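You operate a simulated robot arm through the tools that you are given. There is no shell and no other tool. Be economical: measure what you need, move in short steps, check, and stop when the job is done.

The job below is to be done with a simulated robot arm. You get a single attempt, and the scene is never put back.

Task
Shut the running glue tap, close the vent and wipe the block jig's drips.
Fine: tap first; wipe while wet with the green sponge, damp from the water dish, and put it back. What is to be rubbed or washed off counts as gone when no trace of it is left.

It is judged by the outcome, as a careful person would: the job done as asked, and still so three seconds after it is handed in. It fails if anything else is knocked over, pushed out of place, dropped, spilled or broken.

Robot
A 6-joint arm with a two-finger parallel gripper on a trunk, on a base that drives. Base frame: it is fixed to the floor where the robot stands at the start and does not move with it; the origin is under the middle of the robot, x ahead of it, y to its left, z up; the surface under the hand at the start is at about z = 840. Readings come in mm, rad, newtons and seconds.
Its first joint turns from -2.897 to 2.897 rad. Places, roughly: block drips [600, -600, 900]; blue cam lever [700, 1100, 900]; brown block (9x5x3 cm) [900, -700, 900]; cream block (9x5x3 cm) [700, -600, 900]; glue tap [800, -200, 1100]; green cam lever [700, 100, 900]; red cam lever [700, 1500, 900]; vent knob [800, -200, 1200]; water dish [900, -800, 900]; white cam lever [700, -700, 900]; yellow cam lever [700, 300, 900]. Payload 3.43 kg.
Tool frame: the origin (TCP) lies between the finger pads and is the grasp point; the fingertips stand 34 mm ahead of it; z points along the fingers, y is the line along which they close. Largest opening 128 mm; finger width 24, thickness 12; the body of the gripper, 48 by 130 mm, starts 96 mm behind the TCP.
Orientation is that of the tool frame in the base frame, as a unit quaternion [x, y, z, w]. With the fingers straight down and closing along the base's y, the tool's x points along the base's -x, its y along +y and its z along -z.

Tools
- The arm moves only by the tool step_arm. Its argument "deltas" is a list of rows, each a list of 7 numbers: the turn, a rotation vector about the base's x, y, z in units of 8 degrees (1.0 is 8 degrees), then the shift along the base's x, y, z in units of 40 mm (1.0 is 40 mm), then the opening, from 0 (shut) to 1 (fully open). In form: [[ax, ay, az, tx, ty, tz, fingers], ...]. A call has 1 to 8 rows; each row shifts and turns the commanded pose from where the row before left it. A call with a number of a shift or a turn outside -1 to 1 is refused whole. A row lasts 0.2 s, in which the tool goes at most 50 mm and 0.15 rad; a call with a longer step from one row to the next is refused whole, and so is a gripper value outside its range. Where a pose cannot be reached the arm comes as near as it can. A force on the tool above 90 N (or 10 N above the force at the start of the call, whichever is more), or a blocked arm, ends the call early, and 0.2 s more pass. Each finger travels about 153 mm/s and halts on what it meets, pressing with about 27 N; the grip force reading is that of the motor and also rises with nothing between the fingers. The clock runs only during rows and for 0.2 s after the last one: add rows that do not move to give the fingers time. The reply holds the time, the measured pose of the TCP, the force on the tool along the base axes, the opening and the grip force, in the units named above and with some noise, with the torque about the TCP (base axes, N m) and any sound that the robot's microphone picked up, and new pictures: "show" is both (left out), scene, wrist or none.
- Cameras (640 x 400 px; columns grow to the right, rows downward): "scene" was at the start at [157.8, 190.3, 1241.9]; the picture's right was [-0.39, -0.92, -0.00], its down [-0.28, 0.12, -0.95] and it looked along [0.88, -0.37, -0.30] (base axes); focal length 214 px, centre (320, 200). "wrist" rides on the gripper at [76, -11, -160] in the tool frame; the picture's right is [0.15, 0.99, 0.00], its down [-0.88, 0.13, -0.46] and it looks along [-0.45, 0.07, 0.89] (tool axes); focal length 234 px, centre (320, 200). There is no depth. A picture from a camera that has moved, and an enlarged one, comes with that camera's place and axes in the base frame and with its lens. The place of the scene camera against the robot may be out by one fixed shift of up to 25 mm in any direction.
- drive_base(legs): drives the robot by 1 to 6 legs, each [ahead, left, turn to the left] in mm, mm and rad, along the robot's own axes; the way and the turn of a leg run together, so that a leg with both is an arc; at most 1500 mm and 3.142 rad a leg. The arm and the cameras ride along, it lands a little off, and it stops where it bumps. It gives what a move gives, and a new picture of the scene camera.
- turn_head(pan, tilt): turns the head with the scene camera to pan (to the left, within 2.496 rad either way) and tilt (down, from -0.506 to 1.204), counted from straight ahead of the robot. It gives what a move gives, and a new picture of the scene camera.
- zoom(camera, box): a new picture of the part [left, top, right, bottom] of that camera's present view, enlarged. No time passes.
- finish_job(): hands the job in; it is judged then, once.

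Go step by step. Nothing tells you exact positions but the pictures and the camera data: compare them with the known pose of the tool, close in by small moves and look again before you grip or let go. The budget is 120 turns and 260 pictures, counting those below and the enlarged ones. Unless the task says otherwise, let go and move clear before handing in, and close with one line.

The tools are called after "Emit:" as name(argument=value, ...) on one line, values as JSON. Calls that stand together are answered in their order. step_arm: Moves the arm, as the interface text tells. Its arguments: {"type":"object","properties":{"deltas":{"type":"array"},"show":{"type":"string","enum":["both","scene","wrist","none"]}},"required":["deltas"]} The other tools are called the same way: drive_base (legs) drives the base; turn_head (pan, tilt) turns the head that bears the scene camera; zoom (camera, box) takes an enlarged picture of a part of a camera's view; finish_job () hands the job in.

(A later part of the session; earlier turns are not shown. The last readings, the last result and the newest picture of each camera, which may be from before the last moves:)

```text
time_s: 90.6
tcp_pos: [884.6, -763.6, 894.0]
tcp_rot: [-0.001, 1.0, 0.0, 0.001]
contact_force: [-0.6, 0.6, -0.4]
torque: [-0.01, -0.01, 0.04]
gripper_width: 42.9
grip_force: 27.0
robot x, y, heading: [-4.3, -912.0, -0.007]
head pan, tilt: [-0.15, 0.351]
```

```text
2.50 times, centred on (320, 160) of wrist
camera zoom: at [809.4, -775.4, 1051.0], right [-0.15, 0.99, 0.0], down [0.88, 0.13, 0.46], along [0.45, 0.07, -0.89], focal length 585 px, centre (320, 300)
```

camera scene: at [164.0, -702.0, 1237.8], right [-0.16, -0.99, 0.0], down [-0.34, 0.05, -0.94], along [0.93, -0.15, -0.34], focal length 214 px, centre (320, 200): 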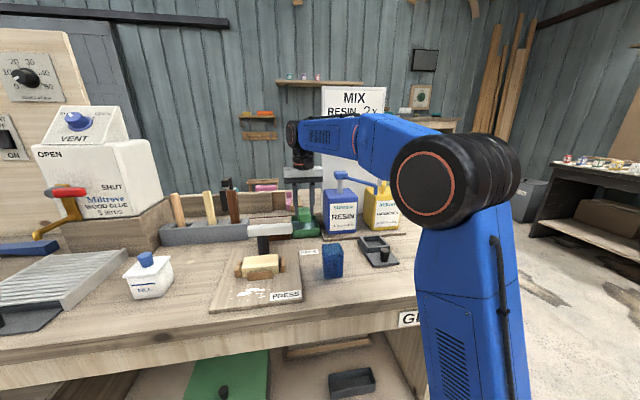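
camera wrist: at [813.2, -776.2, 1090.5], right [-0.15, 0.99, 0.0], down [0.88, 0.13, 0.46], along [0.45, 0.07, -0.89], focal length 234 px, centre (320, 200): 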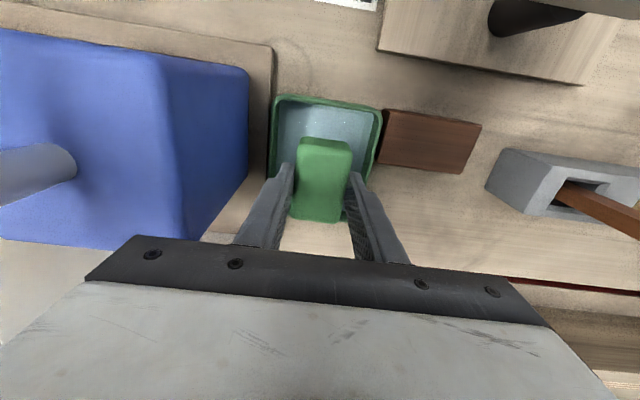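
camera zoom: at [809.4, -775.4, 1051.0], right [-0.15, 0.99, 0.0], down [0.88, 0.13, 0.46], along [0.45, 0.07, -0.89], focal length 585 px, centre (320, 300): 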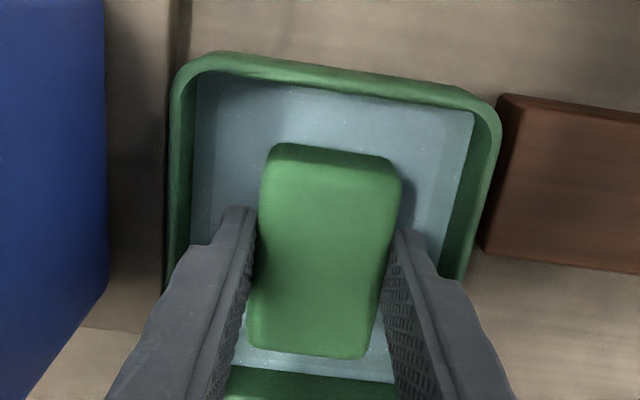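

No contact, sponge bottom is well under the water line. Lift slowly and carry it to above the drips.

Emit:
step_arm(deltas=[[0, 0, 0, 0, 0, 0.3, 0.25], [0, 0, 0, 0, 0, 0.5, 0.25], [0, 0, 0, 0, 0, 0.9, 0.25], [0, 0, 0, 0, 0, 0.9, 0.25], [0, 0, 0, 0, 0, 0.9, 0.25], [0, 0, 0, 0, 0, 0.3, 0.25], [0, 0, 0, 0, 0, 0, 0.25]], show="scene")

Emit:
step_arm(deltas=[[0, 0, 0, -0.944, 0.356, 0, 0.25], [0, 0, 0, -0.944, 0.356, 0, 0.25], [0, 0, 0, -0.944, 0.356, 0, 0.25], [0, 0, 0, -0.944, 0.356, 0, 0.25], [0, 0, 0, -0.944, 0.356, 0, 0.25], [0, 0, 0, -0.944, 0.356, 0, 0.25], [0, 0, 0, -0.944, 0.356, 0, 0.25], [0, 0, 0, -0.944, 0.356, 0, 0.25]], show="wrist")

Emit:
zoom(camera="wrist", box=[200, 60, 440, 210])

```text
time_s: 92.2
tcp_pos: [882.4, -761.9, 1046.5]
tcp_rot: [0.001, 1.0, 0.002, 0.0]
contact_force: [0.7, -0.9, -0.7]
torque: [0.03, -0.01, 0.02]
gripper_width: 42.6
grip_force: 26.8
robot x, y, heading: [-0.1, -913.5, -0.014]
head pan, tilt: [-0.15, 0.351]
camera scene: at [164.0, -702.0, 1237.8], right [-0.16, -0.99, 0.0], down [-0.34, 0.05, -0.94], along [0.93, -0.15, -0.34], focal length 214 px, centre (320, 200)
```

scene: 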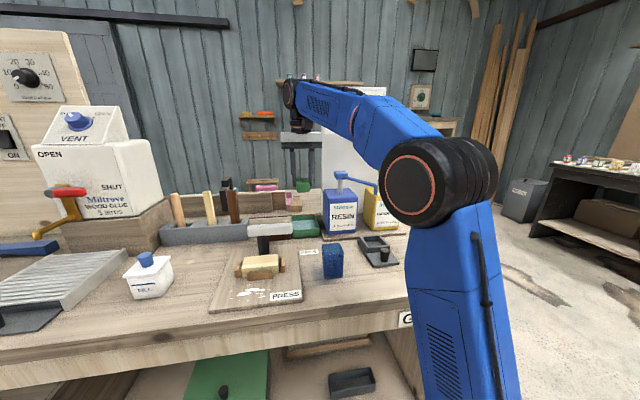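

```text
time_s: 94.0
tcp_pos: [580.1, -649.9, 1047.2]
tcp_rot: [0.0, 1.0, 0.001, 0.0]
contact_force: [-0.4, 0.3, 0.0]
torque: [-0.06, 0.0, -0.02]
gripper_width: 43.1
grip_force: 26.9
robot x, y, heading: [-3.5, -915.2, -0.013]
head pan, tilt: [-0.15, 0.351]
camera wrist: at [505.9, -661.8, 1203.7], right [-0.15, 0.99, 0.0], down [0.88, 0.13, 0.46], along [0.45, 0.07, -0.89], focal length 234 px, centre (320, 200)
```

wrist: 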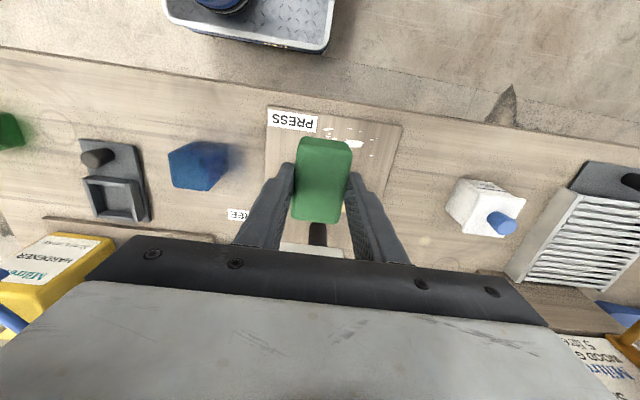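

```text
2.67 times, centred on (320, 135) of wrist
camera zoom: at [505.9, -661.8, 1203.7], right [-0.15, 0.99, 0.0], down [0.88, 0.13, 0.46], along [0.45, 0.07, -0.89], focal length 624 px, centre (320, 373)
```

zoom: 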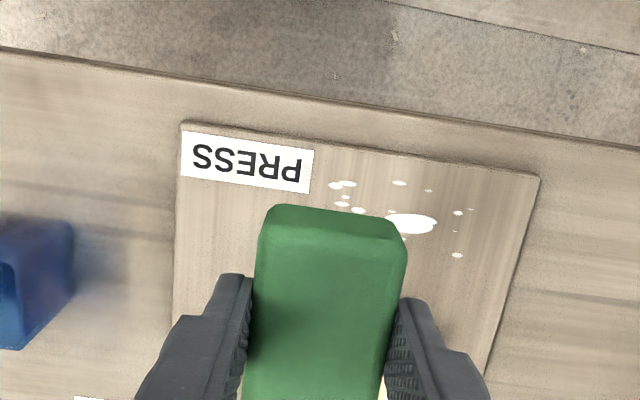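

The sponge is visibly darker (damp). I lower it over the left part of the drips, watching the force.

Emit:
step_arm(deltas=[[0, 0, 0, 0.05, 0.2, -0.9, 0.25], [0, 0, 0, 0, 0, -0.9, 0.25], [0, 0, 0, 0, 0, -0.9, 0.25], [0, 0, 0, 0, 0, -0.7, 0.25], [0, 0, 0, 0, 0, -0.1, 0.25], [0, 0, 0, 0, 0, 0, 0.25]], show="wrist")

Emit:
zoom(camera="wrist", box=[200, 60, 440, 260])

Emit:
zoom(camera="scene", box=[200, 190, 340, 310])

```text
time_s: 95.4
tcp_pos: [582.2, -641.8, 905.3]
tcp_rot: [0.0, 1.0, 0.002, 0.0]
contact_force: [1.0, -0.1, -0.8]
torque: [0.03, 0.02, 0.0]
gripper_width: 42.7
grip_force: 26.9
robot x, y, heading: [-2.8, -912.7, -0.012]
head pan, tilt: [-0.15, 0.351]
camera wrist: at [508.8, -654.0, 1063.2], right [-0.15, 0.99, 0.0], down [0.88, 0.13, 0.46], along [0.45, 0.07, -0.89], focal length 234 px, centre (320, 200)
```

wrist: 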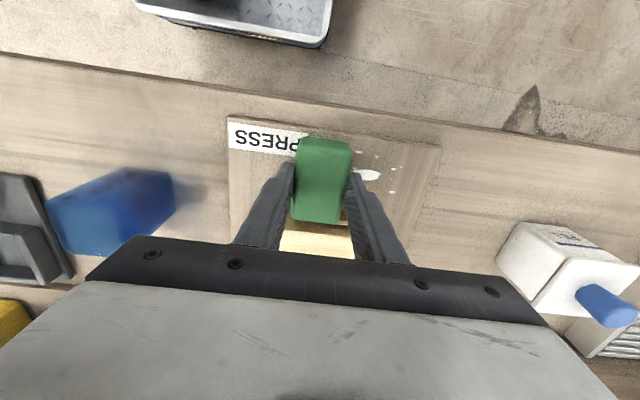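

```text
2.00 times, centred on (320, 160) of wrist
camera zoom: at [508.8, -654.0, 1063.2], right [-0.15, 0.99, 0.0], down [0.88, 0.13, 0.46], along [0.45, 0.07, -0.89], focal length 468 px, centre (320, 280)
```

zoom: 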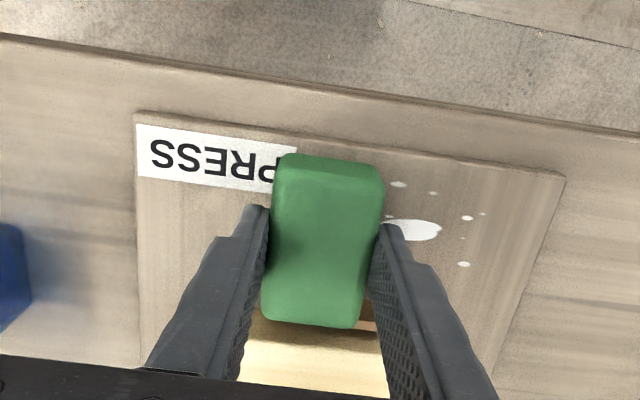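

```text
3.33 times, centred on (270, 250) of scene
camera zoom: at [164.0, -702.0, 1237.8], right [-0.16, -0.99, 0.0], down [-0.34, 0.05, -0.94], along [0.93, -0.15, -0.34], focal length 715 px, centre (487, 33)
```

zoom: 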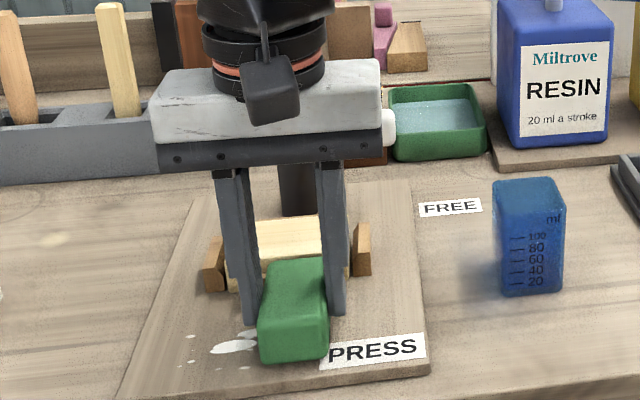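

Emit:
step_arm(deltas=[[0, 0, 0, 0, 0, -0.1, 0.25], [0, 0, 0, 0, 0, -0.1, 0.25], [0, 0, 0, 0, 0, 0, 0.25]], show="none")

Emit:
step_arm(deltas=[[0, 0, 0, 0, 0, -0.05, 0.25], [0, 0, 0, 0, 0, 0, 0.25]], show="none")

Emit:
step_arm(deltas=[[0, 0, 0, 0, 0, -0.05, 0.25], [0, 0, 0, 0, 0, 0, 0.25]], show="none")

```text
time_s: 96.2
tcp_pos: [582.7, -642.4, 900.0]
tcp_rot: [0.0, 1.0, 0.002, 0.001]
contact_force: [2.6, -0.5, 29.6]
torque: [-0.14, 0.05, 0.01]
gripper_width: 42.7
grip_force: 27.5
robot x, y, heading: [-1.9, -912.0, -0.009]
head pan, tilt: [-0.15, 0.351]
```

```text
time_s: 96.8
tcp_pos: [582.1, -641.8, 897.1]
tcp_rot: [0.0, 1.0, 0.002, 0.001]
contact_force: [2.9, 4.6, 32.7]
torque: [0.06, -0.14, 0.04]
gripper_width: 42.8
grip_force: 27.3
robot x, y, heading: [-0.4, -915.3, -0.012]
head pan, tilt: [-0.15, 0.351]
```

```text
time_s: 97.4
tcp_pos: [582.1, -643.0, 895.5]
tcp_rot: [0.0, 1.0, 0.001, 0.001]
contact_force: [0.6, 2.9, 32.9]
torque: [0.05, 0.03, 0.04]
gripper_width: 42.8
grip_force: 27.2
robot x, y, heading: [-2.8, -913.4, -0.011]
head pan, tilt: [-0.15, 0.351]
```

Contact made at ~30 N (a bit firm). Ease up slightly and start wiping along y.

Emit:
step_arm(deltas=[[0, 0, 0, 0, 0, 0.07, 0.25], [0, 0, 0, 0, 0, 0, 0.25]], show="none")

Emit:
step_arm(deltas=[[0, 0, 0, 0, 0.3, 0, 0.25], [0, 0, 0, 0, 0.4, 0, 0.25], [0, 0, 0, 0, 0.4, 0, 0.25], [0, 0, 0, 0, 0.4, 0, 0.25], [0, 0, 0, 0, 0.35, 0, 0.25], [0, 0, 0, 0, 0, 0, 0.25]], show="wrist")

Emit:
zoom(camera="wrist", box=[160, 60, 400, 260])

```text
time_s: 98.0
tcp_pos: [582.6, -643.3, 895.7]
tcp_rot: [0.0, 1.0, 0.0, -0.001]
contact_force: [0.3, -0.5, -0.6]
torque: [-0.02, 0.0, 0.05]
gripper_width: 42.9
grip_force: 26.8
robot x, y, heading: [-2.5, -912.9, -0.007]
head pan, tilt: [-0.15, 0.351]
```

```text
time_s: 99.4
tcp_pos: [581.3, -567.3, 897.9]
tcp_rot: [0.0, 1.0, 0.001, 0.001]
contact_force: [0.4, -0.3, -0.6]
torque: [0.0, 0.04, -0.03]
gripper_width: 42.8
grip_force: 26.7
robot x, y, heading: [-0.9, -917.8, -0.008]
head pan, tilt: [-0.15, 0.351]
camera wrist: at [508.1, -579.9, 1054.5], right [-0.15, 0.99, 0.0], down [0.88, 0.13, 0.46], along [0.45, 0.07, -0.89], focal length 234 px, centre (320, 200)
```

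wrist: 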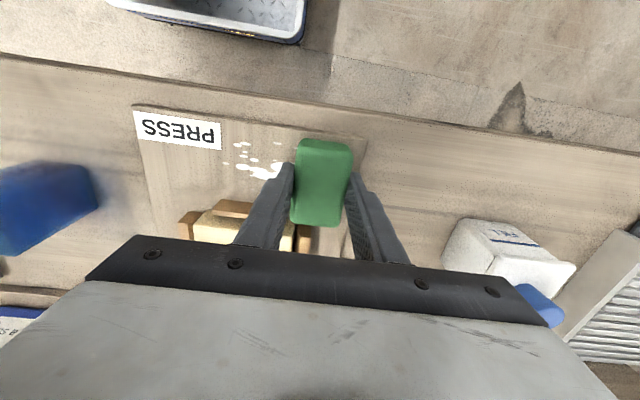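

```text
2.00 times, centred on (280, 160) of wrist
camera zoom: at [508.1, -579.9, 1054.5], right [-0.15, 0.99, 0.0], down [0.88, 0.13, 0.46], along [0.45, 0.07, -0.89], focal length 468 px, centre (400, 280)
```

zoom: 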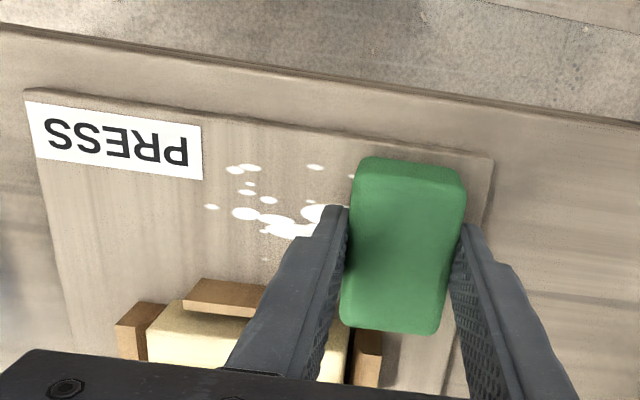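

Contact was lost after easing; lower again in fine steps here.

Emit:
step_arm(deltas=[[0, 0, 0, 0, 0, -0.05, 0.25], [0, 0, 0, 0, 0, 0, 0.25]], show="none")

Emit:
step_arm(deltas=[[0, 0, 0, 0, 0, -0.025, 0.25], [0, 0, 0, 0, 0, 0, 0.25]], show="none")

```text
time_s: 100.0
tcp_pos: [582.4, -569.7, 894.3]
tcp_rot: [0.0, 1.0, 0.001, 0.001]
contact_force: [-0.3, 0.2, 0.2]
torque: [-0.01, -0.02, 0.0]
gripper_width: 42.9
grip_force: 27.3
robot x, y, heading: [-2.5, -914.6, -0.009]
head pan, tilt: [-0.15, 0.351]
```

```text
time_s: 100.6
tcp_pos: [582.9, -568.6, 895.0]
tcp_rot: [0.0, 1.0, 0.001, 0.0]
contact_force: [-0.9, 0.1, 10.5]
torque: [-0.11, 0.08, 0.02]
gripper_width: 42.7
grip_force: 26.9
robot x, y, heading: [0.5, -913.4, -0.007]
head pan, tilt: [-0.15, 0.351]
```

Now 10 N of contact. Wipe toward −y and back.

Emit:
step_arm(deltas=[[0, 0, 0, 0, -0.2, -0.015, 0.25], [0, 0, 0, 0, -0.35, 0, 0.25], [0, 0, 0, 0, -0.35, 0, 0.25], [0, 0, 0, 0, -0.35, 0, 0.25], [0, 0, 0, 0, -0.35, 0, 0.25], [0, 0, 0, 0, -0.35, 0, 0.25], [0, 0, 0, 0, -0.2, 0, 0.25], [0, 0, 0, 0, 0, 0, 0.25]], show="wrist")

Emit:
zoom(camera="wrist", box=[240, 60, 480, 260])

```text
time_s: 102.4
tcp_pos: [582.7, -654.7, 893.9]
tcp_rot: [-0.001, 1.0, 0.0, 0.0]
contact_force: [-3.1, 17.0, 32.1]
torque: [0.57, 0.09, 0.07]
gripper_width: 43.0
grip_force: 26.8
robot x, y, heading: [0.7, -912.9, -0.012]
head pan, tilt: [-0.15, 0.351]
camera wrist: at [508.3, -666.2, 1051.1], right [-0.15, 0.99, 0.0], down [0.88, 0.13, 0.46], along [0.45, 0.07, -0.89], focal length 234 px, centre (320, 200)
```

wrist: 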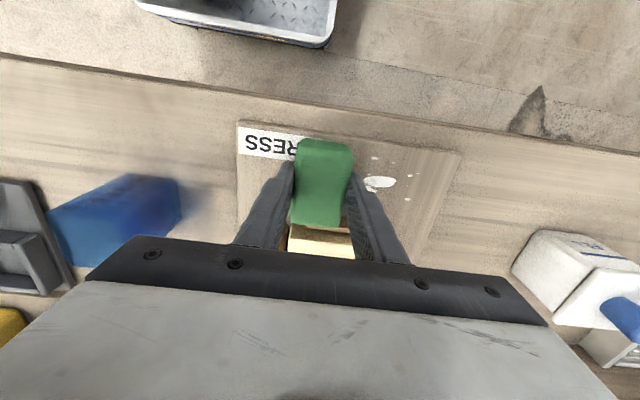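

```text
2.00 times, centred on (360, 160) of wrist
camera zoom: at [508.3, -666.2, 1051.1], right [-0.15, 0.99, 0.0], down [0.88, 0.13, 0.46], along [0.45, 0.07, -0.89], focal length 468 px, centre (240, 280)
```

zoom: 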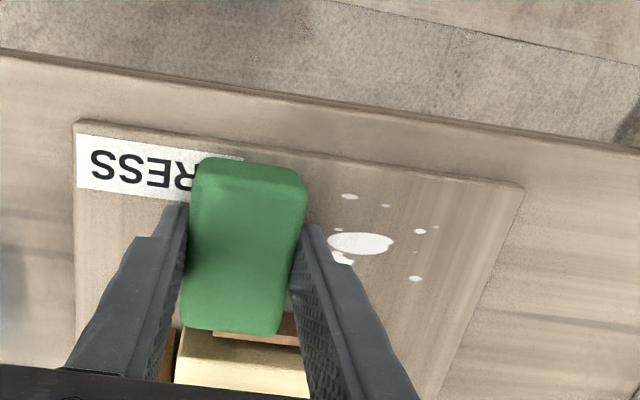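

The drips look fainter; keep wiping back and forth.

Emit:
step_arm(deltas=[[0, 0, 0, 0, 0.35, 0, 0.25], [0, 0, 0, 0, 0.45, 0, 0.25], [0, 0, 0, 0, 0.45, 0, 0.25], [0, 0, 0, 0, 0.45, 0, 0.25], [0, 0, 0, 0, 0.45, 0, 0.25], [0, 0, 0, 0, 0.1, 0, 0.25], [0, 0, 0, 0, 0, 0, 0.25]], show="none")

Emit:
zoom(camera="wrist", box=[160, 60, 400, 260])

Emit:
step_arm(deltas=[[0, 0, 0, 0, -0.35, 0, 0.25], [0, 0, 0, 0, -0.45, 0, 0.25], [0, 0, 0, 0, -0.45, 0, 0.25], [0, 0, 0, 0, -0.45, 0, 0.25], [0, 0, 0, 0, -0.45, 0, 0.25], [0, 0, 0, 0, -0.1, 0, 0.25], [0, 0, 0, 0, 0, 0, 0.25]], show="none")

Emit:
zoom(camera="wrist", box=[240, 60, 480, 260])

```text
time_s: 104.0
tcp_pos: [583.1, -565.3, 892.7]
tcp_rot: [-0.001, 1.0, 0.001, 0.0]
contact_force: [1.1, -11.2, 16.4]
torque: [-0.44, -0.01, -0.02]
gripper_width: 42.8
grip_force: 26.8
robot x, y, heading: [-3.3, -915.8, -0.009]
head pan, tilt: [-0.15, 0.351]
```

```text
2.00 times, centred on (280, 160) of wrist
camera zoom: at [508.1, -576.5, 1050.3], right [-0.15, 0.99, 0.0], down [0.88, 0.13, 0.46], along [0.45, 0.07, -0.89], focal length 468 px, centre (400, 280)
```

zoom: 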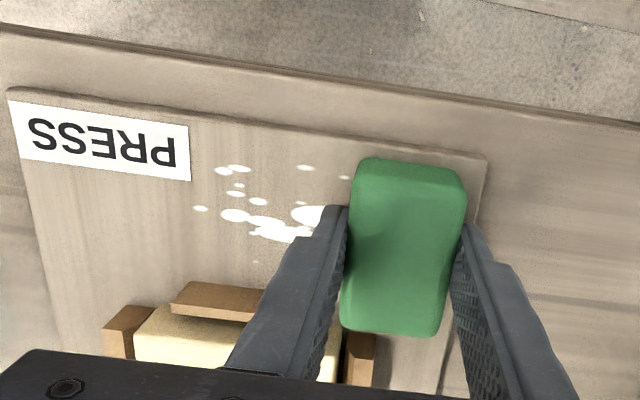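

```text
time_s: 105.6
tcp_pos: [582.8, -654.9, 894.0]
tcp_rot: [-0.001, 1.0, 0.002, -0.001]
contact_force: [-0.6, 5.4, 11.4]
torque: [0.15, 0.02, -0.01]
gripper_width: 42.7
grip_force: 26.8
robot x, y, heading: [-1.7, -915.8, -0.009]
head pan, tilt: [-0.15, 0.351]
```

```text
2.00 times, centred on (360, 160) of wrist
camera zoom: at [507.9, -667.0, 1050.2], right [-0.15, 0.99, 0.0], down [0.88, 0.13, 0.46], along [0.45, 0.07, -0.89], focal length 468 px, centre (240, 280)
```

zoom: 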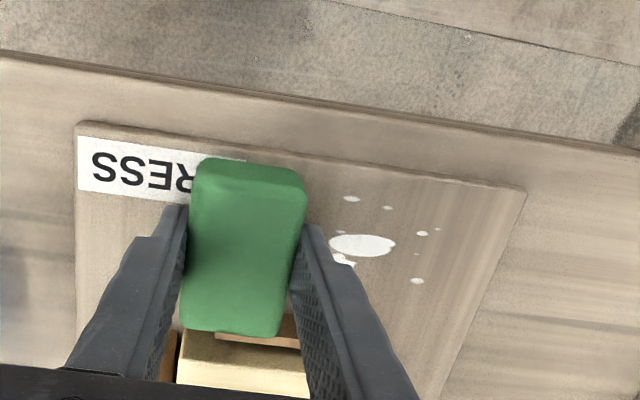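

The drips don't seem to fade yet. I lift a little and compare closely.

Emit:
step_arm(deltas=[[0, 0, 0, 0, -0.3, 0.5, 0.25], [0, 0, 0, 0, -0.6, 0.9, 0.25], [0, 0, 0, 0, 0, 0.9, 0.25], [0, 0, 0, -0.5, 0, 0, 0.25], [0, 0, 0, 0, 0, 0, 0.25]], show="none")

Emit:
zoom(camera="scene", box=[200, 190, 340, 310])

Emit:
zoom(camera="wrist", box=[260, 40, 460, 200])

```text
time_s: 106.8
tcp_pos: [562.6, -691.1, 984.3]
tcp_rot: [0.0, 1.0, 0.001, 0.001]
contact_force: [-0.9, 0.2, -0.1]
torque: [0.04, -0.04, -0.01]
gripper_width: 43.0
grip_force: 26.6
robot x, y, heading: [-0.2, -914.3, -0.009]
head pan, tilt: [-0.15, 0.351]
```

```text
3.33 times, centred on (270, 250) of scene
camera zoom: at [164.0, -702.1, 1237.8], right [-0.16, -0.99, 0.0], down [-0.34, 0.05, -0.94], along [0.93, -0.15, -0.34], focal length 715 px, centre (487, 33)
```

zoom: 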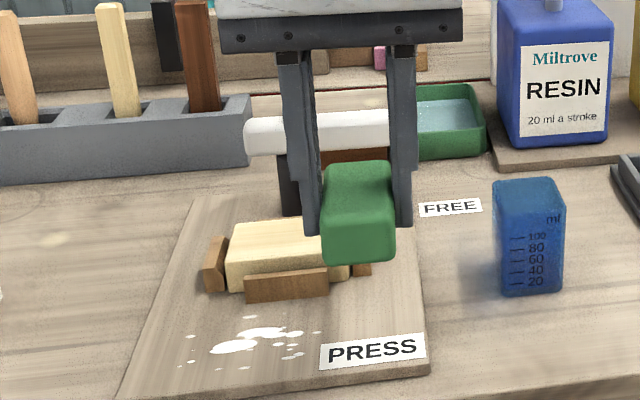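

```text
2.50 times, centred on (360, 120) of wrist
camera zoom: at [489.6, -701.4, 1142.6], right [-0.15, 0.99, 0.0], down [0.88, 0.13, 0.46], along [0.45, 0.07, -0.89], focal length 585 px, centre (220, 400)
```

zoom: 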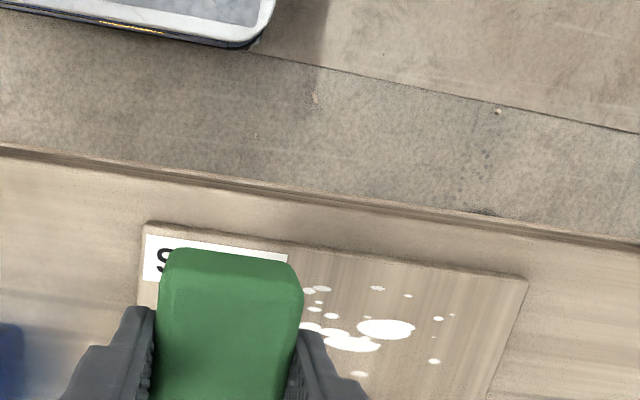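

Emit:
zoom(camera="scene", box=[250, 200, 350, 280])

Emit:
zoom(camera="scene", box=[230, 250, 300, 310])

```text
5.00 times, centred on (300, 240) of scene
camera zoom: at [164.0, -702.1, 1237.8], right [-0.16, -0.99, 0.0], down [-0.34, 0.05, -0.94], along [0.93, -0.15, -0.34], focal length 1072 px, centre (420, 0)
```

zoom: 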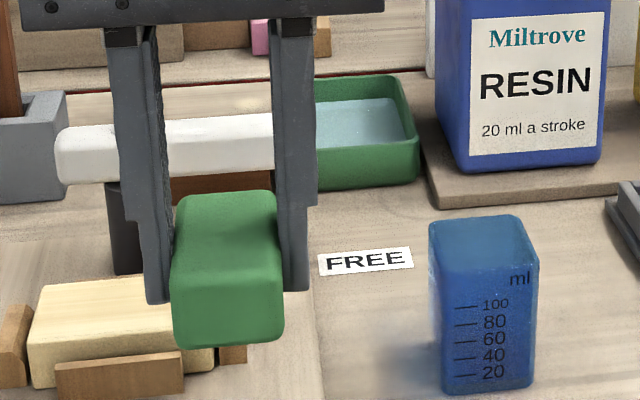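

```text
6.67 times, centred on (265, 280) of scene
camera zoom: at [164.0, -702.1, 1237.8], right [-0.16, -0.99, 0.0], down [-0.34, 0.05, -0.94], along [0.93, -0.15, -0.34], focal length 1430 px, centre (687, -333)
```

zoom: 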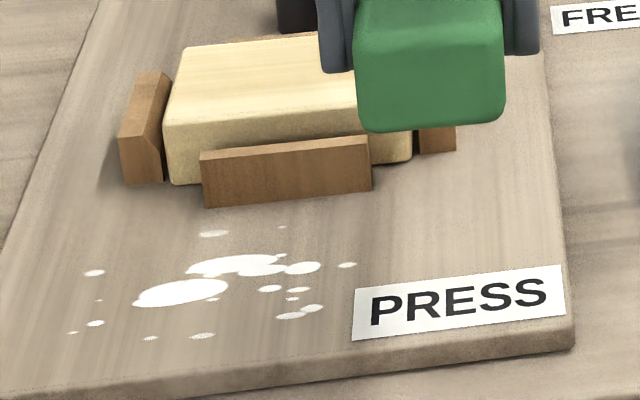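

Some outer spots do look fainter, so it is fading slowly. I go back down and rub with more strokes.

Emit:
step_arm(deltas=[[0, 0, 0, 0.5, 0.9, 0, 0.25], [0, 0, 0, 0, 0, -0.9, 0.25], [0, 0, 0, 0, 0, -0.9, 0.25], [0, 0, 0, 0, 0, -0.4, 0.25], [0, 0, 0, 0, 0, -0.1, 0.25], [0, 0, 0, 0, 0, 0, 0.25]], show="none")

Emit:
step_arm(deltas=[[0, 0, 0, 0, 0.5, -0.02, 0.25], [0, 0, 0, 0, 0.6, 0, 0.25], [0, 0, 0, 0, 0.6, 0, 0.25], [0, 0, 0, 0, 0.5, 0, 0.25], [0, 0, 0, 0, -0.5, 0, 0.25], [0, 0, 0, 0, -0.6, 0, 0.25], [0, 0, 0, 0, -0.6, 0, 0.25], [0, 0, 0, 0, -0.5, 0, 0.25]], show="none")

Emit:
step_arm(deltas=[[0, 0, 0, 0, 0.5, -0.01, 0.25], [0, 0, 0, 0, 0.6, 0, 0.25], [0, 0, 0, 0, 0.6, 0, 0.25], [0, 0, 0, 0, 0.5, 0, 0.25], [0, 0, 0, 0, -0.5, 0, 0.25], [0, 0, 0, 0, -0.6, 0, 0.25], [0, 0, 0, 0, -0.6, 0, 0.25], [0, 0, 0, 0, -0.5, 0, 0.25]], show="none")

Emit:
zoom(camera="scene", box=[210, 230, 310, 310])

```text
time_s: 108.2
tcp_pos: [582.3, -655.8, 892.2]
tcp_rot: [0.0, 1.0, 0.001, 0.001]
contact_force: [0.3, 1.7, 3.7]
torque: [-0.05, 0.0, -0.01]
gripper_width: 43.0
grip_force: 26.6
robot x, y, heading: [0.0, -913.9, -0.009]
head pan, tilt: [-0.15, 0.351]
```

```text
time_s: 110.0
tcp_pos: [582.9, -654.0, 892.3]
tcp_rot: [0.0, 1.0, 0.0, 0.0]
contact_force: [-2.2, 16.6, 24.3]
torque: [0.6, -0.08, 0.07]
gripper_width: 42.6
grip_force: 26.8
robot x, y, heading: [0.2, -913.7, -0.005]
head pan, tilt: [-0.15, 0.351]
```

```text
time_s: 111.8
tcp_pos: [581.7, -654.9, 890.5]
tcp_rot: [0.0, 1.0, 0.0, 0.0]
contact_force: [-2.7, 9.1, 13.0]
torque: [0.33, -0.03, 0.06]
gripper_width: 42.8
grip_force: 27.2
robot x, y, heading: [-0.4, -913.4, -0.011]
head pan, tilt: [-0.15, 0.351]
```

```text
5.00 times, centred on (260, 270) of scene
camera zoom: at [163.6, -701.9, 1237.9], right [-0.16, -0.99, 0.0], down [-0.34, 0.05, -0.94], along [0.93, -0.15, -0.34], focal length 1072 px, centre (620, -150)
```

zoom: 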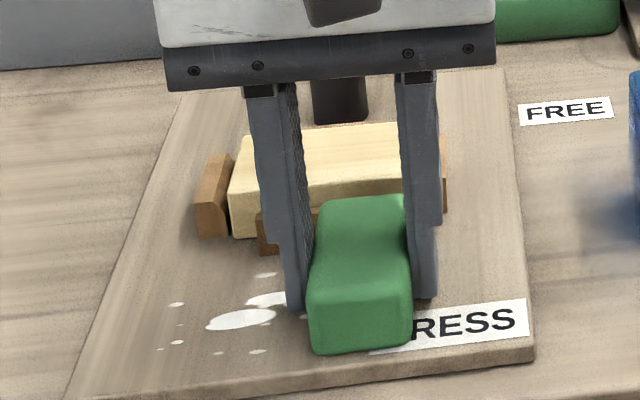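

Fading slowly. I run a longer series of strokes at constant height.

Emit:
step_arm(deltas=[[0, 0, 0, 0, 0.5, 0, 0.25], [0, 0, 0, 0, 0.6, 0, 0.25], [0, 0, 0, 0, 0.6, 0, 0.25], [0, 0, 0, 0, 0.5, 0, 0.25], [0, 0, 0, 0, -0.5, 0, 0.25], [0, 0, 0, 0, -0.6, 0, 0.25], [0, 0, 0, 0, -0.6, 0, 0.25], [0, 0, 0, 0, -0.5, 0, 0.25]], show="none")

Emit:
step_arm(deltas=[[0, 0, 0, 0, 0.5, 0, 0.25], [0, 0, 0, 0, 0.6, 0, 0.25], [0, 0, 0, 0, 0.6, 0, 0.25], [0, 0, 0, 0, 0.5, 0, 0.25], [0, 0, 0, 0, -0.5, 0, 0.25], [0, 0, 0, 0, -0.6, 0, 0.25], [0, 0, 0, 0, -0.6, 0, 0.25], [0, 0, 0, 0, -0.5, 0, 0.25]], show="none")

Emit:
step_arm(deltas=[[0, 0, 0, 0, 0.5, 0, 0.25], [0, 0, 0, 0, 0.6, 0, 0.25], [0, 0, 0, 0, 0.6, 0, 0.25], [0, 0, 0, 0, 0.5, 0, 0.25], [0, 0, 0, 0, -0.5, 0, 0.25], [0, 0, 0, 0, -0.6, 0, 0.25], [0, 0, 0, 0, -0.6, 0, 0.25], [0, 0, 0, 0, -0.5, 0, 0.25]], show="none")

Emit:
zoom(camera="scene", box=[210, 230, 310, 310])

Emit:
zoom(camera="wrist", box=[240, 60, 480, 260])

```text
time_s: 113.6
tcp_pos: [582.4, -655.6, 890.4]
tcp_rot: [0.0, 1.0, 0.0, 0.0]
contact_force: [-0.7, 0.3, 1.5]
torque: [0.03, 0.06, -0.02]
gripper_width: 42.7
grip_force: 26.8
robot x, y, heading: [-1.0, -914.0, -0.009]
head pan, tilt: [-0.15, 0.351]
```

```text
time_s: 115.4
tcp_pos: [583.7, -656.3, 890.9]
tcp_rot: [0.0, 1.0, 0.0, 0.001]
contact_force: [-0.2, 0.3, -0.8]
torque: [0.02, 0.03, 0.0]
gripper_width: 42.8
grip_force: 26.8
robot x, y, heading: [-0.3, -909.1, -0.008]
head pan, tilt: [-0.15, 0.351]
```

```text
time_s: 117.2
tcp_pos: [582.4, -654.0, 891.8]
tcp_rot: [-0.001, 1.0, 0.001, 0.001]
contact_force: [-0.2, 0.8, 0.8]
torque: [0.01, 0.02, 0.0]
gripper_width: 43.0
grip_force: 27.0
robot x, y, heading: [-6.3, -915.9, -0.009]
head pan, tilt: [-0.15, 0.351]
```

```text
5.00 times, centred on (260, 270) of scene
camera zoom: at [163.9, -701.9, 1237.8], right [-0.16, -0.99, 0.0], down [-0.34, 0.05, -0.94], along [0.93, -0.15, -0.34], focal length 1072 px, centre (620, -150)
```

zoom: 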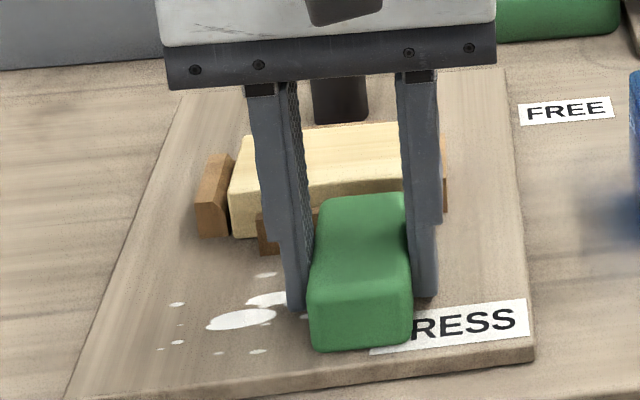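

```text
2.00 times, centred on (360, 160) of wrist
camera zoom: at [508.8, -666.1, 1048.4], right [-0.15, 0.99, 0.0], down [0.88, 0.13, 0.46], along [0.45, 0.07, -0.89], focal length 468 px, centre (240, 280)
```

zoom: 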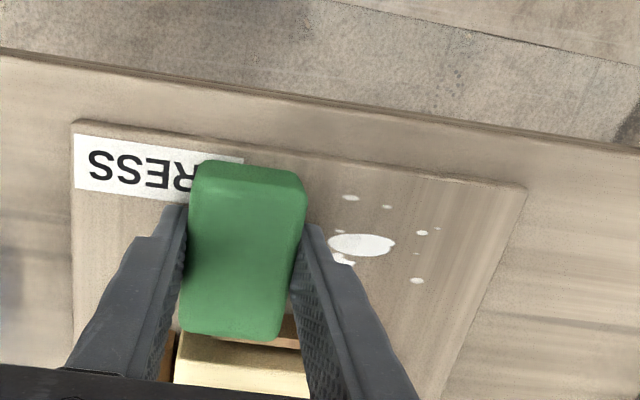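

Emit:
zoom(camera="wrist", box=[350, 130, 420, 180])

```text
8.00 times, centred on (385, 155) of wrist
camera zoom: at [508.8, -666.1, 1048.4], right [-0.15, 0.99, 0.0], down [0.88, 0.13, 0.46], along [0.45, 0.07, -0.89], focal length 1873 px, centre (-200, 560)
```

zoom: 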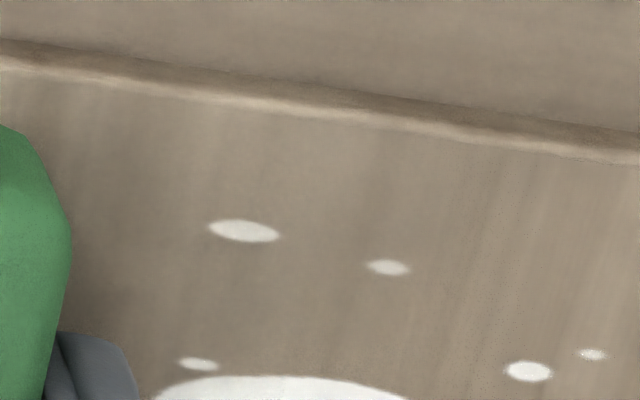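

Contact pressure has gone because the sponge creeps up between the fingers. I set it on the board, re-grip higher, then rub with slope compensation.

Emit:
step_arm(deltas=[[0, 0, 0, 0, 0.4, -0.02, 0.25], [0, 0, 0, 0, 0.5, -0.02, 0.25], [0, 0, 0, 0, 0, 0, 0.25], [0, 0, 0, 0, 0, 0, 0.45], [0, 0, 0, 0, 0, 0, 0.45], [0, 0, 0, 0, 0, 0.37, 0.45], [0, 0, 0, 0, 0, 0, 0.25], [0, 0, 0, 0, 0, 0, 0.25]], show="none")

Emit:
step_arm(deltas=[[0, 0, 0, 0, 0, -0.03, 0.25], [0, 0, 0, 0, 0, 0, 0.25]], show="wrist")

Emit:
zoom(camera="scene", box=[210, 230, 310, 310])

```text
time_s: 119.0
tcp_pos: [582.8, -619.0, 905.1]
tcp_rot: [0.0, 1.0, 0.0, 0.0]
contact_force: [0.0, -0.2, 0.1]
torque: [-0.02, -0.02, -0.02]
gripper_width: 43.1
grip_force: 27.1
robot x, y, heading: [0.2, -911.0, -0.009]
head pan, tilt: [-0.15, 0.351]
```

```text
time_s: 119.6
tcp_pos: [582.4, -620.1, 904.1]
tcp_rot: [0.0, 1.0, 0.001, 0.0]
contact_force: [0.9, -0.1, 3.2]
torque: [0.08, -0.06, -0.06]
gripper_width: 42.7
grip_force: 27.3
robot x, y, heading: [-1.2, -916.0, -0.01]
head pan, tilt: [-0.15, 0.351]
camera wrist: at [508.8, -630.6, 1061.3], right [-0.15, 0.99, 0.0], down [0.88, 0.13, 0.46], along [0.45, 0.07, -0.89], focal length 234 px, centre (320, 200)
```

wrist: 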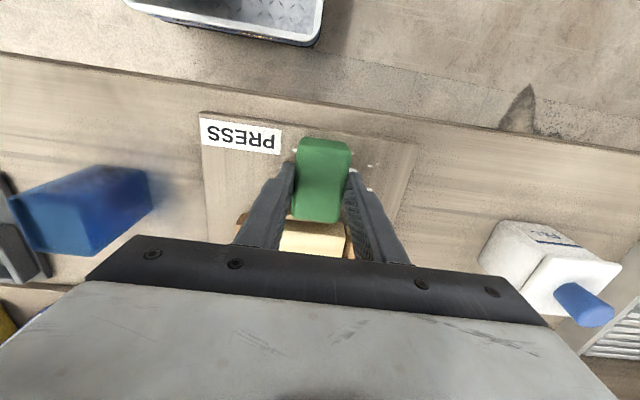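

```text
5.00 times, centred on (260, 270) of scene
camera zoom: at [164.0, -702.1, 1237.8], right [-0.16, -0.99, 0.0], down [-0.34, 0.05, -0.94], along [0.93, -0.15, -0.34], focal length 1072 px, centre (620, -150)
```

zoom: 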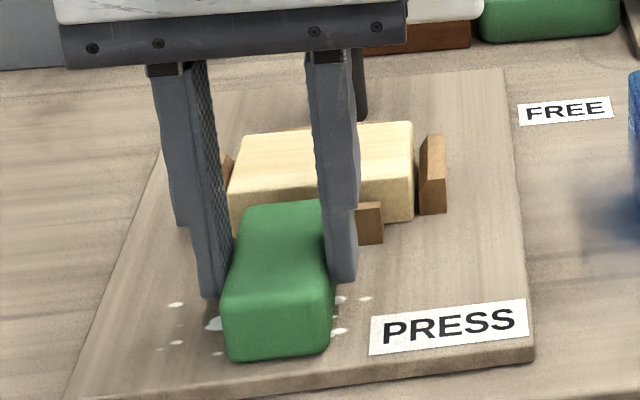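

Emit:
step_arm(deltas=[[0, 0, 0, 0, -0.45, -0.02, 0.25], [0, 0, 0, 0, -0.45, 0, 0.25], [0, 0, 0, 0, 0.6, -0.01, 0.25], [0, 0, 0, 0, 0.6, -0.01, 0.25], [0, 0, 0, 0, 0.6, -0.01, 0.25], [0, 0, 0, 0, 0.6, -0.01, 0.25], [0, 0, 0, 0, -0.6, 0.01, 0.25], [0, 0, 0, 0, -0.6, 0.01, 0.25]], show="none")

Emit:
step_arm(deltas=[[0, 0, 0, 0, -0.6, 0, 0.25], [0, 0, 0, 0, -0.6, 0, 0.25], [0, 0, 0, 0, 0.6, -0.01, 0.25], [0, 0, 0, 0, 0.6, -0.01, 0.25], [0, 0, 0, 0, 0.6, -0.01, 0.25], [0, 0, 0, 0, 0.6, -0.01, 0.25], [0, 0, 0, 0, -0.6, 0.01, 0.25], [0, 0, 0, 0, -0.6, 0.01, 0.25]], show="none")

Emit:
step_arm(deltas=[[0, 0, 0, 0, -0.6, 0, 0.25], [0, 0, 0, 0, -0.6, 0, 0.25], [0, 0, 0, 0, 0.6, -0.01, 0.25], [0, 0, 0, 0, 0.6, -0.01, 0.25], [0, 0, 0, 0, 0.6, -0.01, 0.25], [0, 0, 0, 0, 0.6, -0.01, 0.25], [0, 0, 0, 0, -0.6, 0.01, 0.25], [0, 0, 0, 0, -0.6, 0.01, 0.25]], show="none")

Emit:
step_arm(deltas=[[0, 0, 0, 0, -0.6, 0, 0.25], [0, 0, 0, 0, -0.6, 0, 0.25], [0, 0, 0, 0, 0.6, -0.01, 0.25], [0, 0, 0, 0, 0.6, -0.01, 0.25], [0, 0, 0, 0, 0.6, -0.01, 0.25], [0, 0, 0, 0, 0.6, -0.01, 0.25], [0, 0, 0, 0, 0, 0, 0.25]], show="wrist")

Emit:
zoom(camera="wrist", box=[180, 80, 320, 200])

Emit:
zoom(camera="scene", box=[210, 230, 310, 310])

```text
time_s: 121.4
tcp_pos: [582.8, -604.0, 899.6]
tcp_rot: [-0.002, 1.0, 0.001, -0.001]
contact_force: [0.3, 0.3, -0.3]
torque: [0.01, 0.03, -0.03]
gripper_width: 42.7
grip_force: 27.2
robot x, y, heading: [-1.7, -912.7, -0.01]
head pan, tilt: [-0.15, 0.351]
```

```text
time_s: 123.2
tcp_pos: [584.2, -606.4, 900.9]
tcp_rot: [-0.001, 1.0, 0.001, 0.0]
contact_force: [0.8, 0.6, 0.2]
torque: [0.03, -0.01, -0.03]
gripper_width: 42.7
grip_force: 26.9
robot x, y, heading: [-4.0, -911.4, -0.007]
head pan, tilt: [-0.15, 0.351]
```

```text
time_s: 125.0
tcp_pos: [583.3, -606.5, 901.1]
tcp_rot: [-0.001, 1.0, 0.001, -0.001]
contact_force: [-2.3, -0.1, 3.6]
torque: [-0.01, 0.16, -0.01]
gripper_width: 42.8
grip_force: 27.3
robot x, y, heading: [-1.9, -914.0, -0.008]
head pan, tilt: [-0.15, 0.351]
```

```text
time_s: 126.6
tcp_pos: [583.9, -558.4, 899.5]
tcp_rot: [0.0, 1.0, 0.001, 0.002]
contact_force: [3.1, -11.0, 13.4]
torque: [-0.55, -0.02, 0.09]
gripper_width: 42.8
grip_force: 26.8
robot x, y, heading: [-0.7, -911.9, -0.009]
head pan, tilt: [-0.15, 0.351]
camera wrist: at [509.4, -570.3, 1056.9], right [-0.15, 0.99, 0.0], down [0.88, 0.13, 0.46], along [0.45, 0.07, -0.89], focal length 234 px, centre (320, 200)
```

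wrist: 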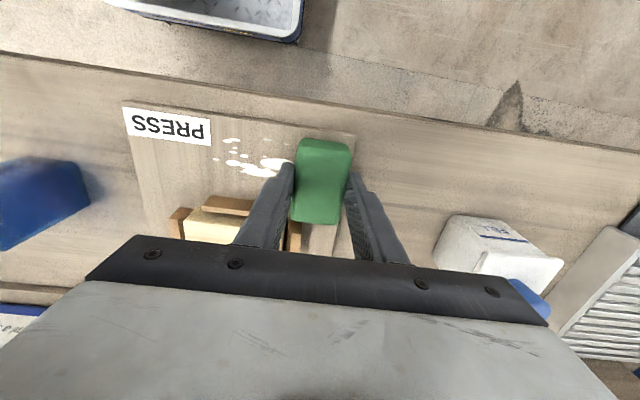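

```text
3.33 times, centred on (250, 140) of wrist
camera zoom: at [509.4, -570.3, 1056.9], right [-0.15, 0.99, 0.0], down [0.88, 0.13, 0.46], along [0.45, 0.07, -0.89], focal length 781 px, centre (553, 400)
```

zoom: 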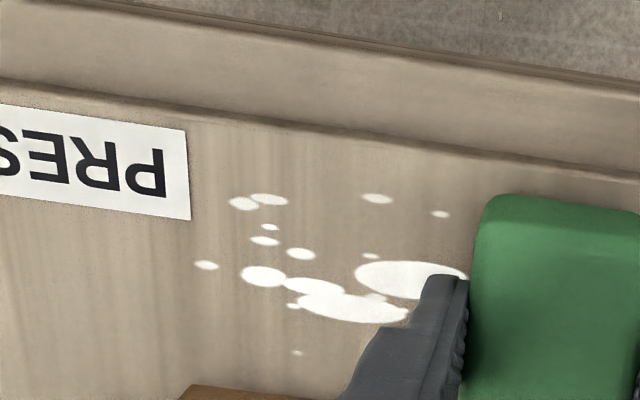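

```text
5.00 times, centred on (260, 270) of scene
camera zoom: at [163.7, -702.7, 1238.0], right [-0.16, -0.99, 0.0], down [-0.34, 0.05, -0.94], along [0.93, -0.15, -0.34], focal length 1072 px, centre (620, -150)
```

zoom: 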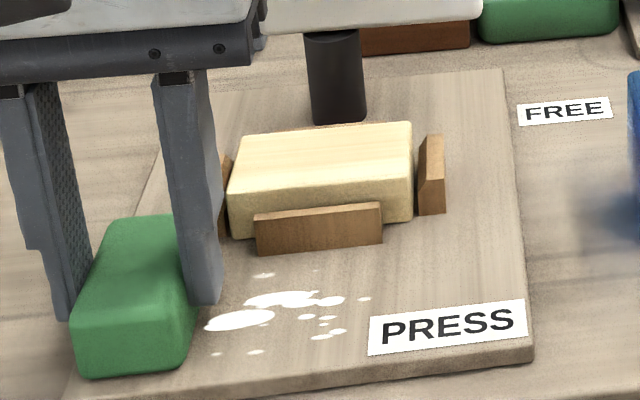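

Emit:
zoom(camera="scene", box=[230, 250, 300, 310])

```text
6.67 times, centred on (265, 280) of scene
camera zoom: at [163.7, -702.7, 1238.0], right [-0.16, -0.99, 0.0], down [-0.34, 0.05, -0.94], along [0.93, -0.15, -0.34], focal length 1430 px, centre (687, -333)
```

zoom: 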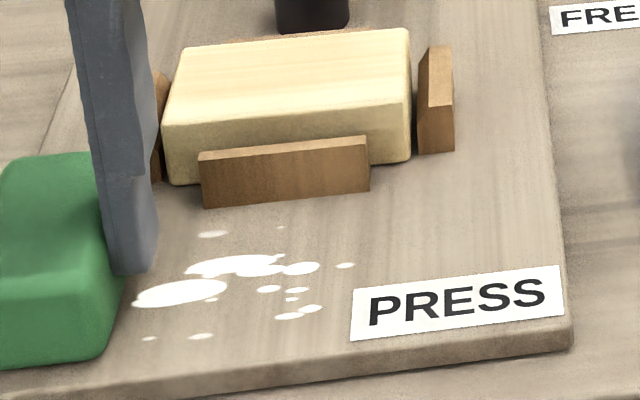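

No fading at all, so I doubt the sponge took up enough water. I'll dip it again, all the way down to the dish floor.

Emit:
step_arm(deltas=[[0, 0, 0, 0, 0, 0.8, 0.25], [0, 0, 0, 0, 0, 0.95, 0.25], [0, 0, 0, 0, 0, 0.95, 0.25], [0, 0, 0, 0, 0, 0.95, 0.25], [0, 0, 0, 0, 0, 0, 0.25]], show="none")

Emit:
step_arm(deltas=[[0, 0, 0, 0.9375, -0.644, 0, 0.25], [0, 0, 0, 0.9375, -0.644, 0, 0.25], [0, 0, 0, 0.9375, -0.644, 0, 0.25], [0, 0, 0, 0.9375, -0.644, 0, 0.25], [0, 0, 0, 0.9375, -0.644, 0, 0.25], [0, 0, 0, 0.9375, -0.644, 0, 0.25], [0, 0, 0, 0.9375, -0.644, 0, 0.25], [0, 0, 0, 0.9375, -0.644, 0, 0.25]], show="none")

Emit:
step_arm(deltas=[[0, 0, 0, 0, 0, -0.9, 0.25], [0, 0, 0, 0, 0, -0.9, 0.25], [0, 0, 0, 0, 0, -0.9, 0.25], [0, 0, 0, 0, 0, -0.3, 0.25], [0, 0, 0, 0, 0, 0, 0.25]], show="wrist")

Emit:
zoom(camera="wrist", box=[240, 80, 400, 240])

```text
time_s: 127.8
tcp_pos: [582.9, -558.8, 1047.1]
tcp_rot: [0.0, 1.0, 0.001, 0.0]
contact_force: [0.2, 0.2, 0.8]
torque: [-0.02, 0.01, 0.03]
gripper_width: 42.8
grip_force: 27.1
robot x, y, heading: [0.8, -915.2, -0.009]
head pan, tilt: [-0.15, 0.351]
```

```text
time_s: 129.6
tcp_pos: [882.6, -767.4, 1044.9]
tcp_rot: [-0.001, 1.0, 0.0, 0.001]
contact_force: [0.2, 0.0, 0.3]
torque: [-0.01, -0.04, 0.02]
gripper_width: 42.7
grip_force: 26.8
robot x, y, heading: [-1.6, -911.7, -0.016]
head pan, tilt: [-0.15, 0.351]
```

```text
time_s: 130.8
tcp_pos: [883.5, -765.7, 924.7]
tcp_rot: [0.0, 1.0, 0.001, 0.0]
contact_force: [-0.3, -0.7, 0.0]
torque: [0.01, 0.0, -0.02]
gripper_width: 42.8
grip_force: 26.5
robot x, y, heading: [1.2, -915.9, -0.013]
head pan, tilt: [-0.15, 0.351]
camera wrist: at [809.0, -777.0, 1081.4], right [-0.15, 0.99, 0.0], down [0.88, 0.13, 0.46], along [0.45, 0.07, -0.89], focal length 234 px, centre (320, 200)
```

wrist: 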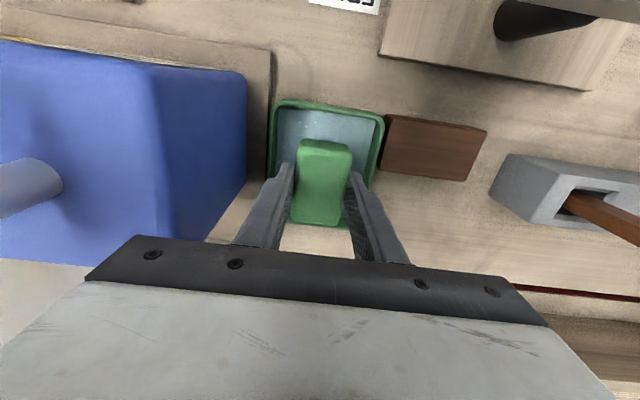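

```text
2.50 times, centred on (320, 160) of wrist
camera zoom: at [809.0, -777.0, 1081.4], right [-0.15, 0.99, 0.0], down [0.88, 0.13, 0.46], along [0.45, 0.07, -0.89], focal length 585 px, centre (320, 300)
```

zoom: 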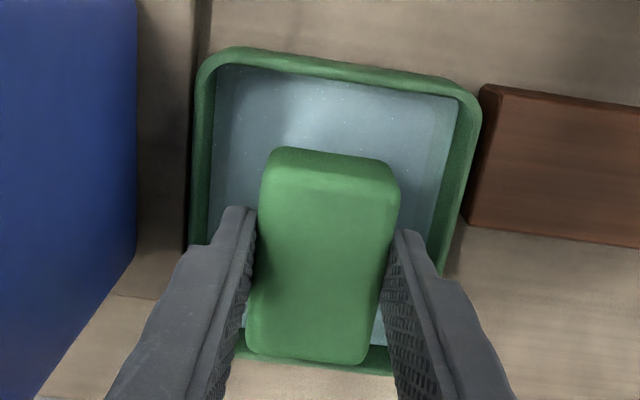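

Sponge looks as light as before, so it probably never got wet. Lower until it touches the dish floor.

Emit:
step_arm(deltas=[[0, 0, 0, 0, 0, -0.3, 0.25], [0, 0, 0, 0, 0, -0.25, 0.25], [0, 0, 0, 0, 0, -0.15, 0.25], [0, 0, 0, 0, 0, 0, 0.25]], show="none")

Emit:
step_arm(deltas=[[0, 0, 0, 0, 0, -0.1, 0.25], [0, 0, 0, 0, 0, 0, 0.25]], show="none")

Emit:
zoom(camera="scene", box=[260, 170, 360, 250])

Emit:
zoom(camera="wrist", box=[240, 80, 400, 240])

```text
time_s: 131.8
tcp_pos: [883.0, -765.7, 895.9]
tcp_rot: [0.0, 1.0, 0.001, 0.0]
contact_force: [-1.0, 0.8, 0.5]
torque: [0.01, 0.05, 0.0]
gripper_width: 42.9
grip_force: 27.1
robot x, y, heading: [-2.5, -913.2, -0.003]
head pan, tilt: [-0.15, 0.351]
```

```text
time_s: 132.4
tcp_pos: [882.3, -764.9, 892.0]
tcp_rot: [0.001, 1.0, 0.001, 0.001]
contact_force: [0.2, 0.3, 0.6]
torque: [-0.01, 0.01, -0.01]
gripper_width: 42.5
grip_force: 27.3
robot x, y, heading: [-1.1, -909.6, -0.006]
head pan, tilt: [-0.15, 0.351]
```

```text
5.00 times, centred on (310, 210) of scene
camera zoom: at [164.0, -702.0, 1237.8], right [-0.16, -0.99, 0.0], down [-0.34, 0.05, -0.94], along [0.93, -0.15, -0.34], focal length 1072 px, centre (370, 150)
```

zoom: 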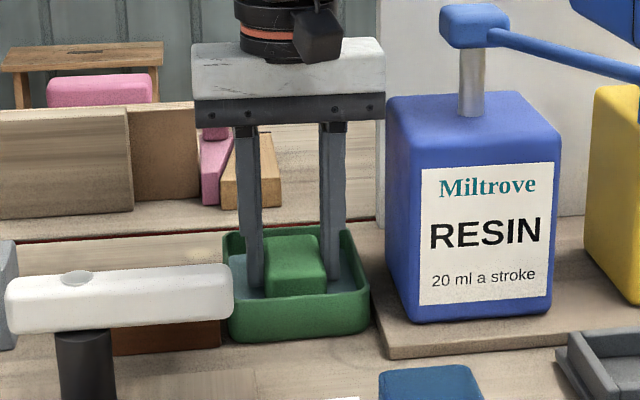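

```text
2.50 times, centred on (320, 160) of wrist
camera zoom: at [808.6, -776.4, 1050.2], right [-0.15, 0.99, 0.0], down [0.88, 0.13, 0.46], along [0.45, 0.07, -0.89], focal length 585 px, centre (320, 300)
```

zoom: 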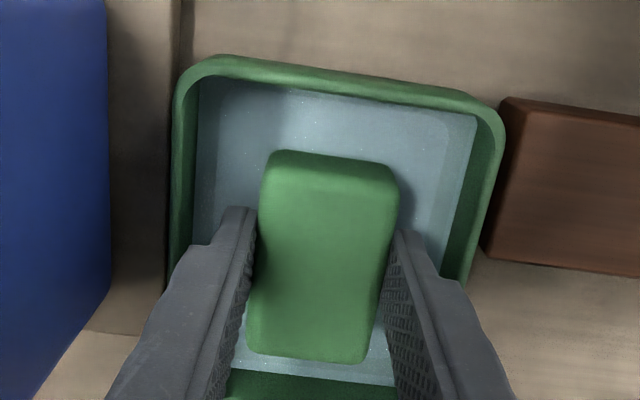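

Still no floor contact; keep lowering in small steps.

Emit:
step_arm(deltas=[[0, 0, 0, 0, 0, -0.1, 0.25], [0, 0, 0, 0, 0, 0, 0.25]], show="none")

Emit:
step_arm(deltas=[[0, 0, 0, 0, 0, -0.1, 0.25], [0, 0, 0, 0, 0, 0, 0.25]], show="none")

Emit:
step_arm(deltas=[[0, 0, 0, 0, 0, -0.08, 0.25], [0, 0, 0, 0, 0, 0, 0.25]], show="none")

Emit:
zoom(camera="wrist", box=[240, 80, 400, 240])

```text
time_s: 133.0
tcp_pos: [882.9, -764.9, 891.5]
tcp_rot: [0.0, 1.0, 0.002, 0.001]
contact_force: [2.8, 1.4, 30.0]
torque: [-0.04, 0.16, 0.0]
gripper_width: 42.9
grip_force: 26.9
robot x, y, heading: [0.4, -909.5, -0.008]
head pan, tilt: [-0.15, 0.351]
```

```text
time_s: 133.6
tcp_pos: [882.2, -764.0, 886.1]
tcp_rot: [0.0, 1.0, 0.001, 0.001]
contact_force: [1.4, 0.0, 34.5]
torque: [-0.08, -0.06, 0.01]
gripper_width: 43.0
grip_force: 27.0
robot x, y, heading: [-0.6, -912.3, -0.014]
head pan, tilt: [-0.15, 0.351]
```

```text
time_s: 134.2
tcp_pos: [882.4, -764.1, 882.3]
tcp_rot: [0.0, 1.0, 0.001, 0.001]
contact_force: [1.1, -1.3, 32.6]
torque: [-0.13, -0.06, -0.02]
gripper_width: 42.8
grip_force: 27.0
robot x, y, heading: [-0.0, -912.0, -0.009]
head pan, tilt: [-0.15, 0.351]
```

```text
2.50 times, centred on (320, 160) of wrist
camera zoom: at [807.6, -776.5, 1039.6], right [-0.15, 0.99, 0.0], down [0.88, 0.13, 0.46], along [0.45, 0.07, -0.89], focal length 585 px, centre (320, 300)
```

zoom: 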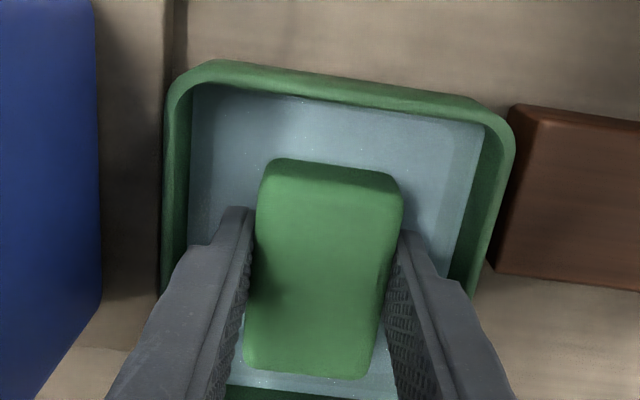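

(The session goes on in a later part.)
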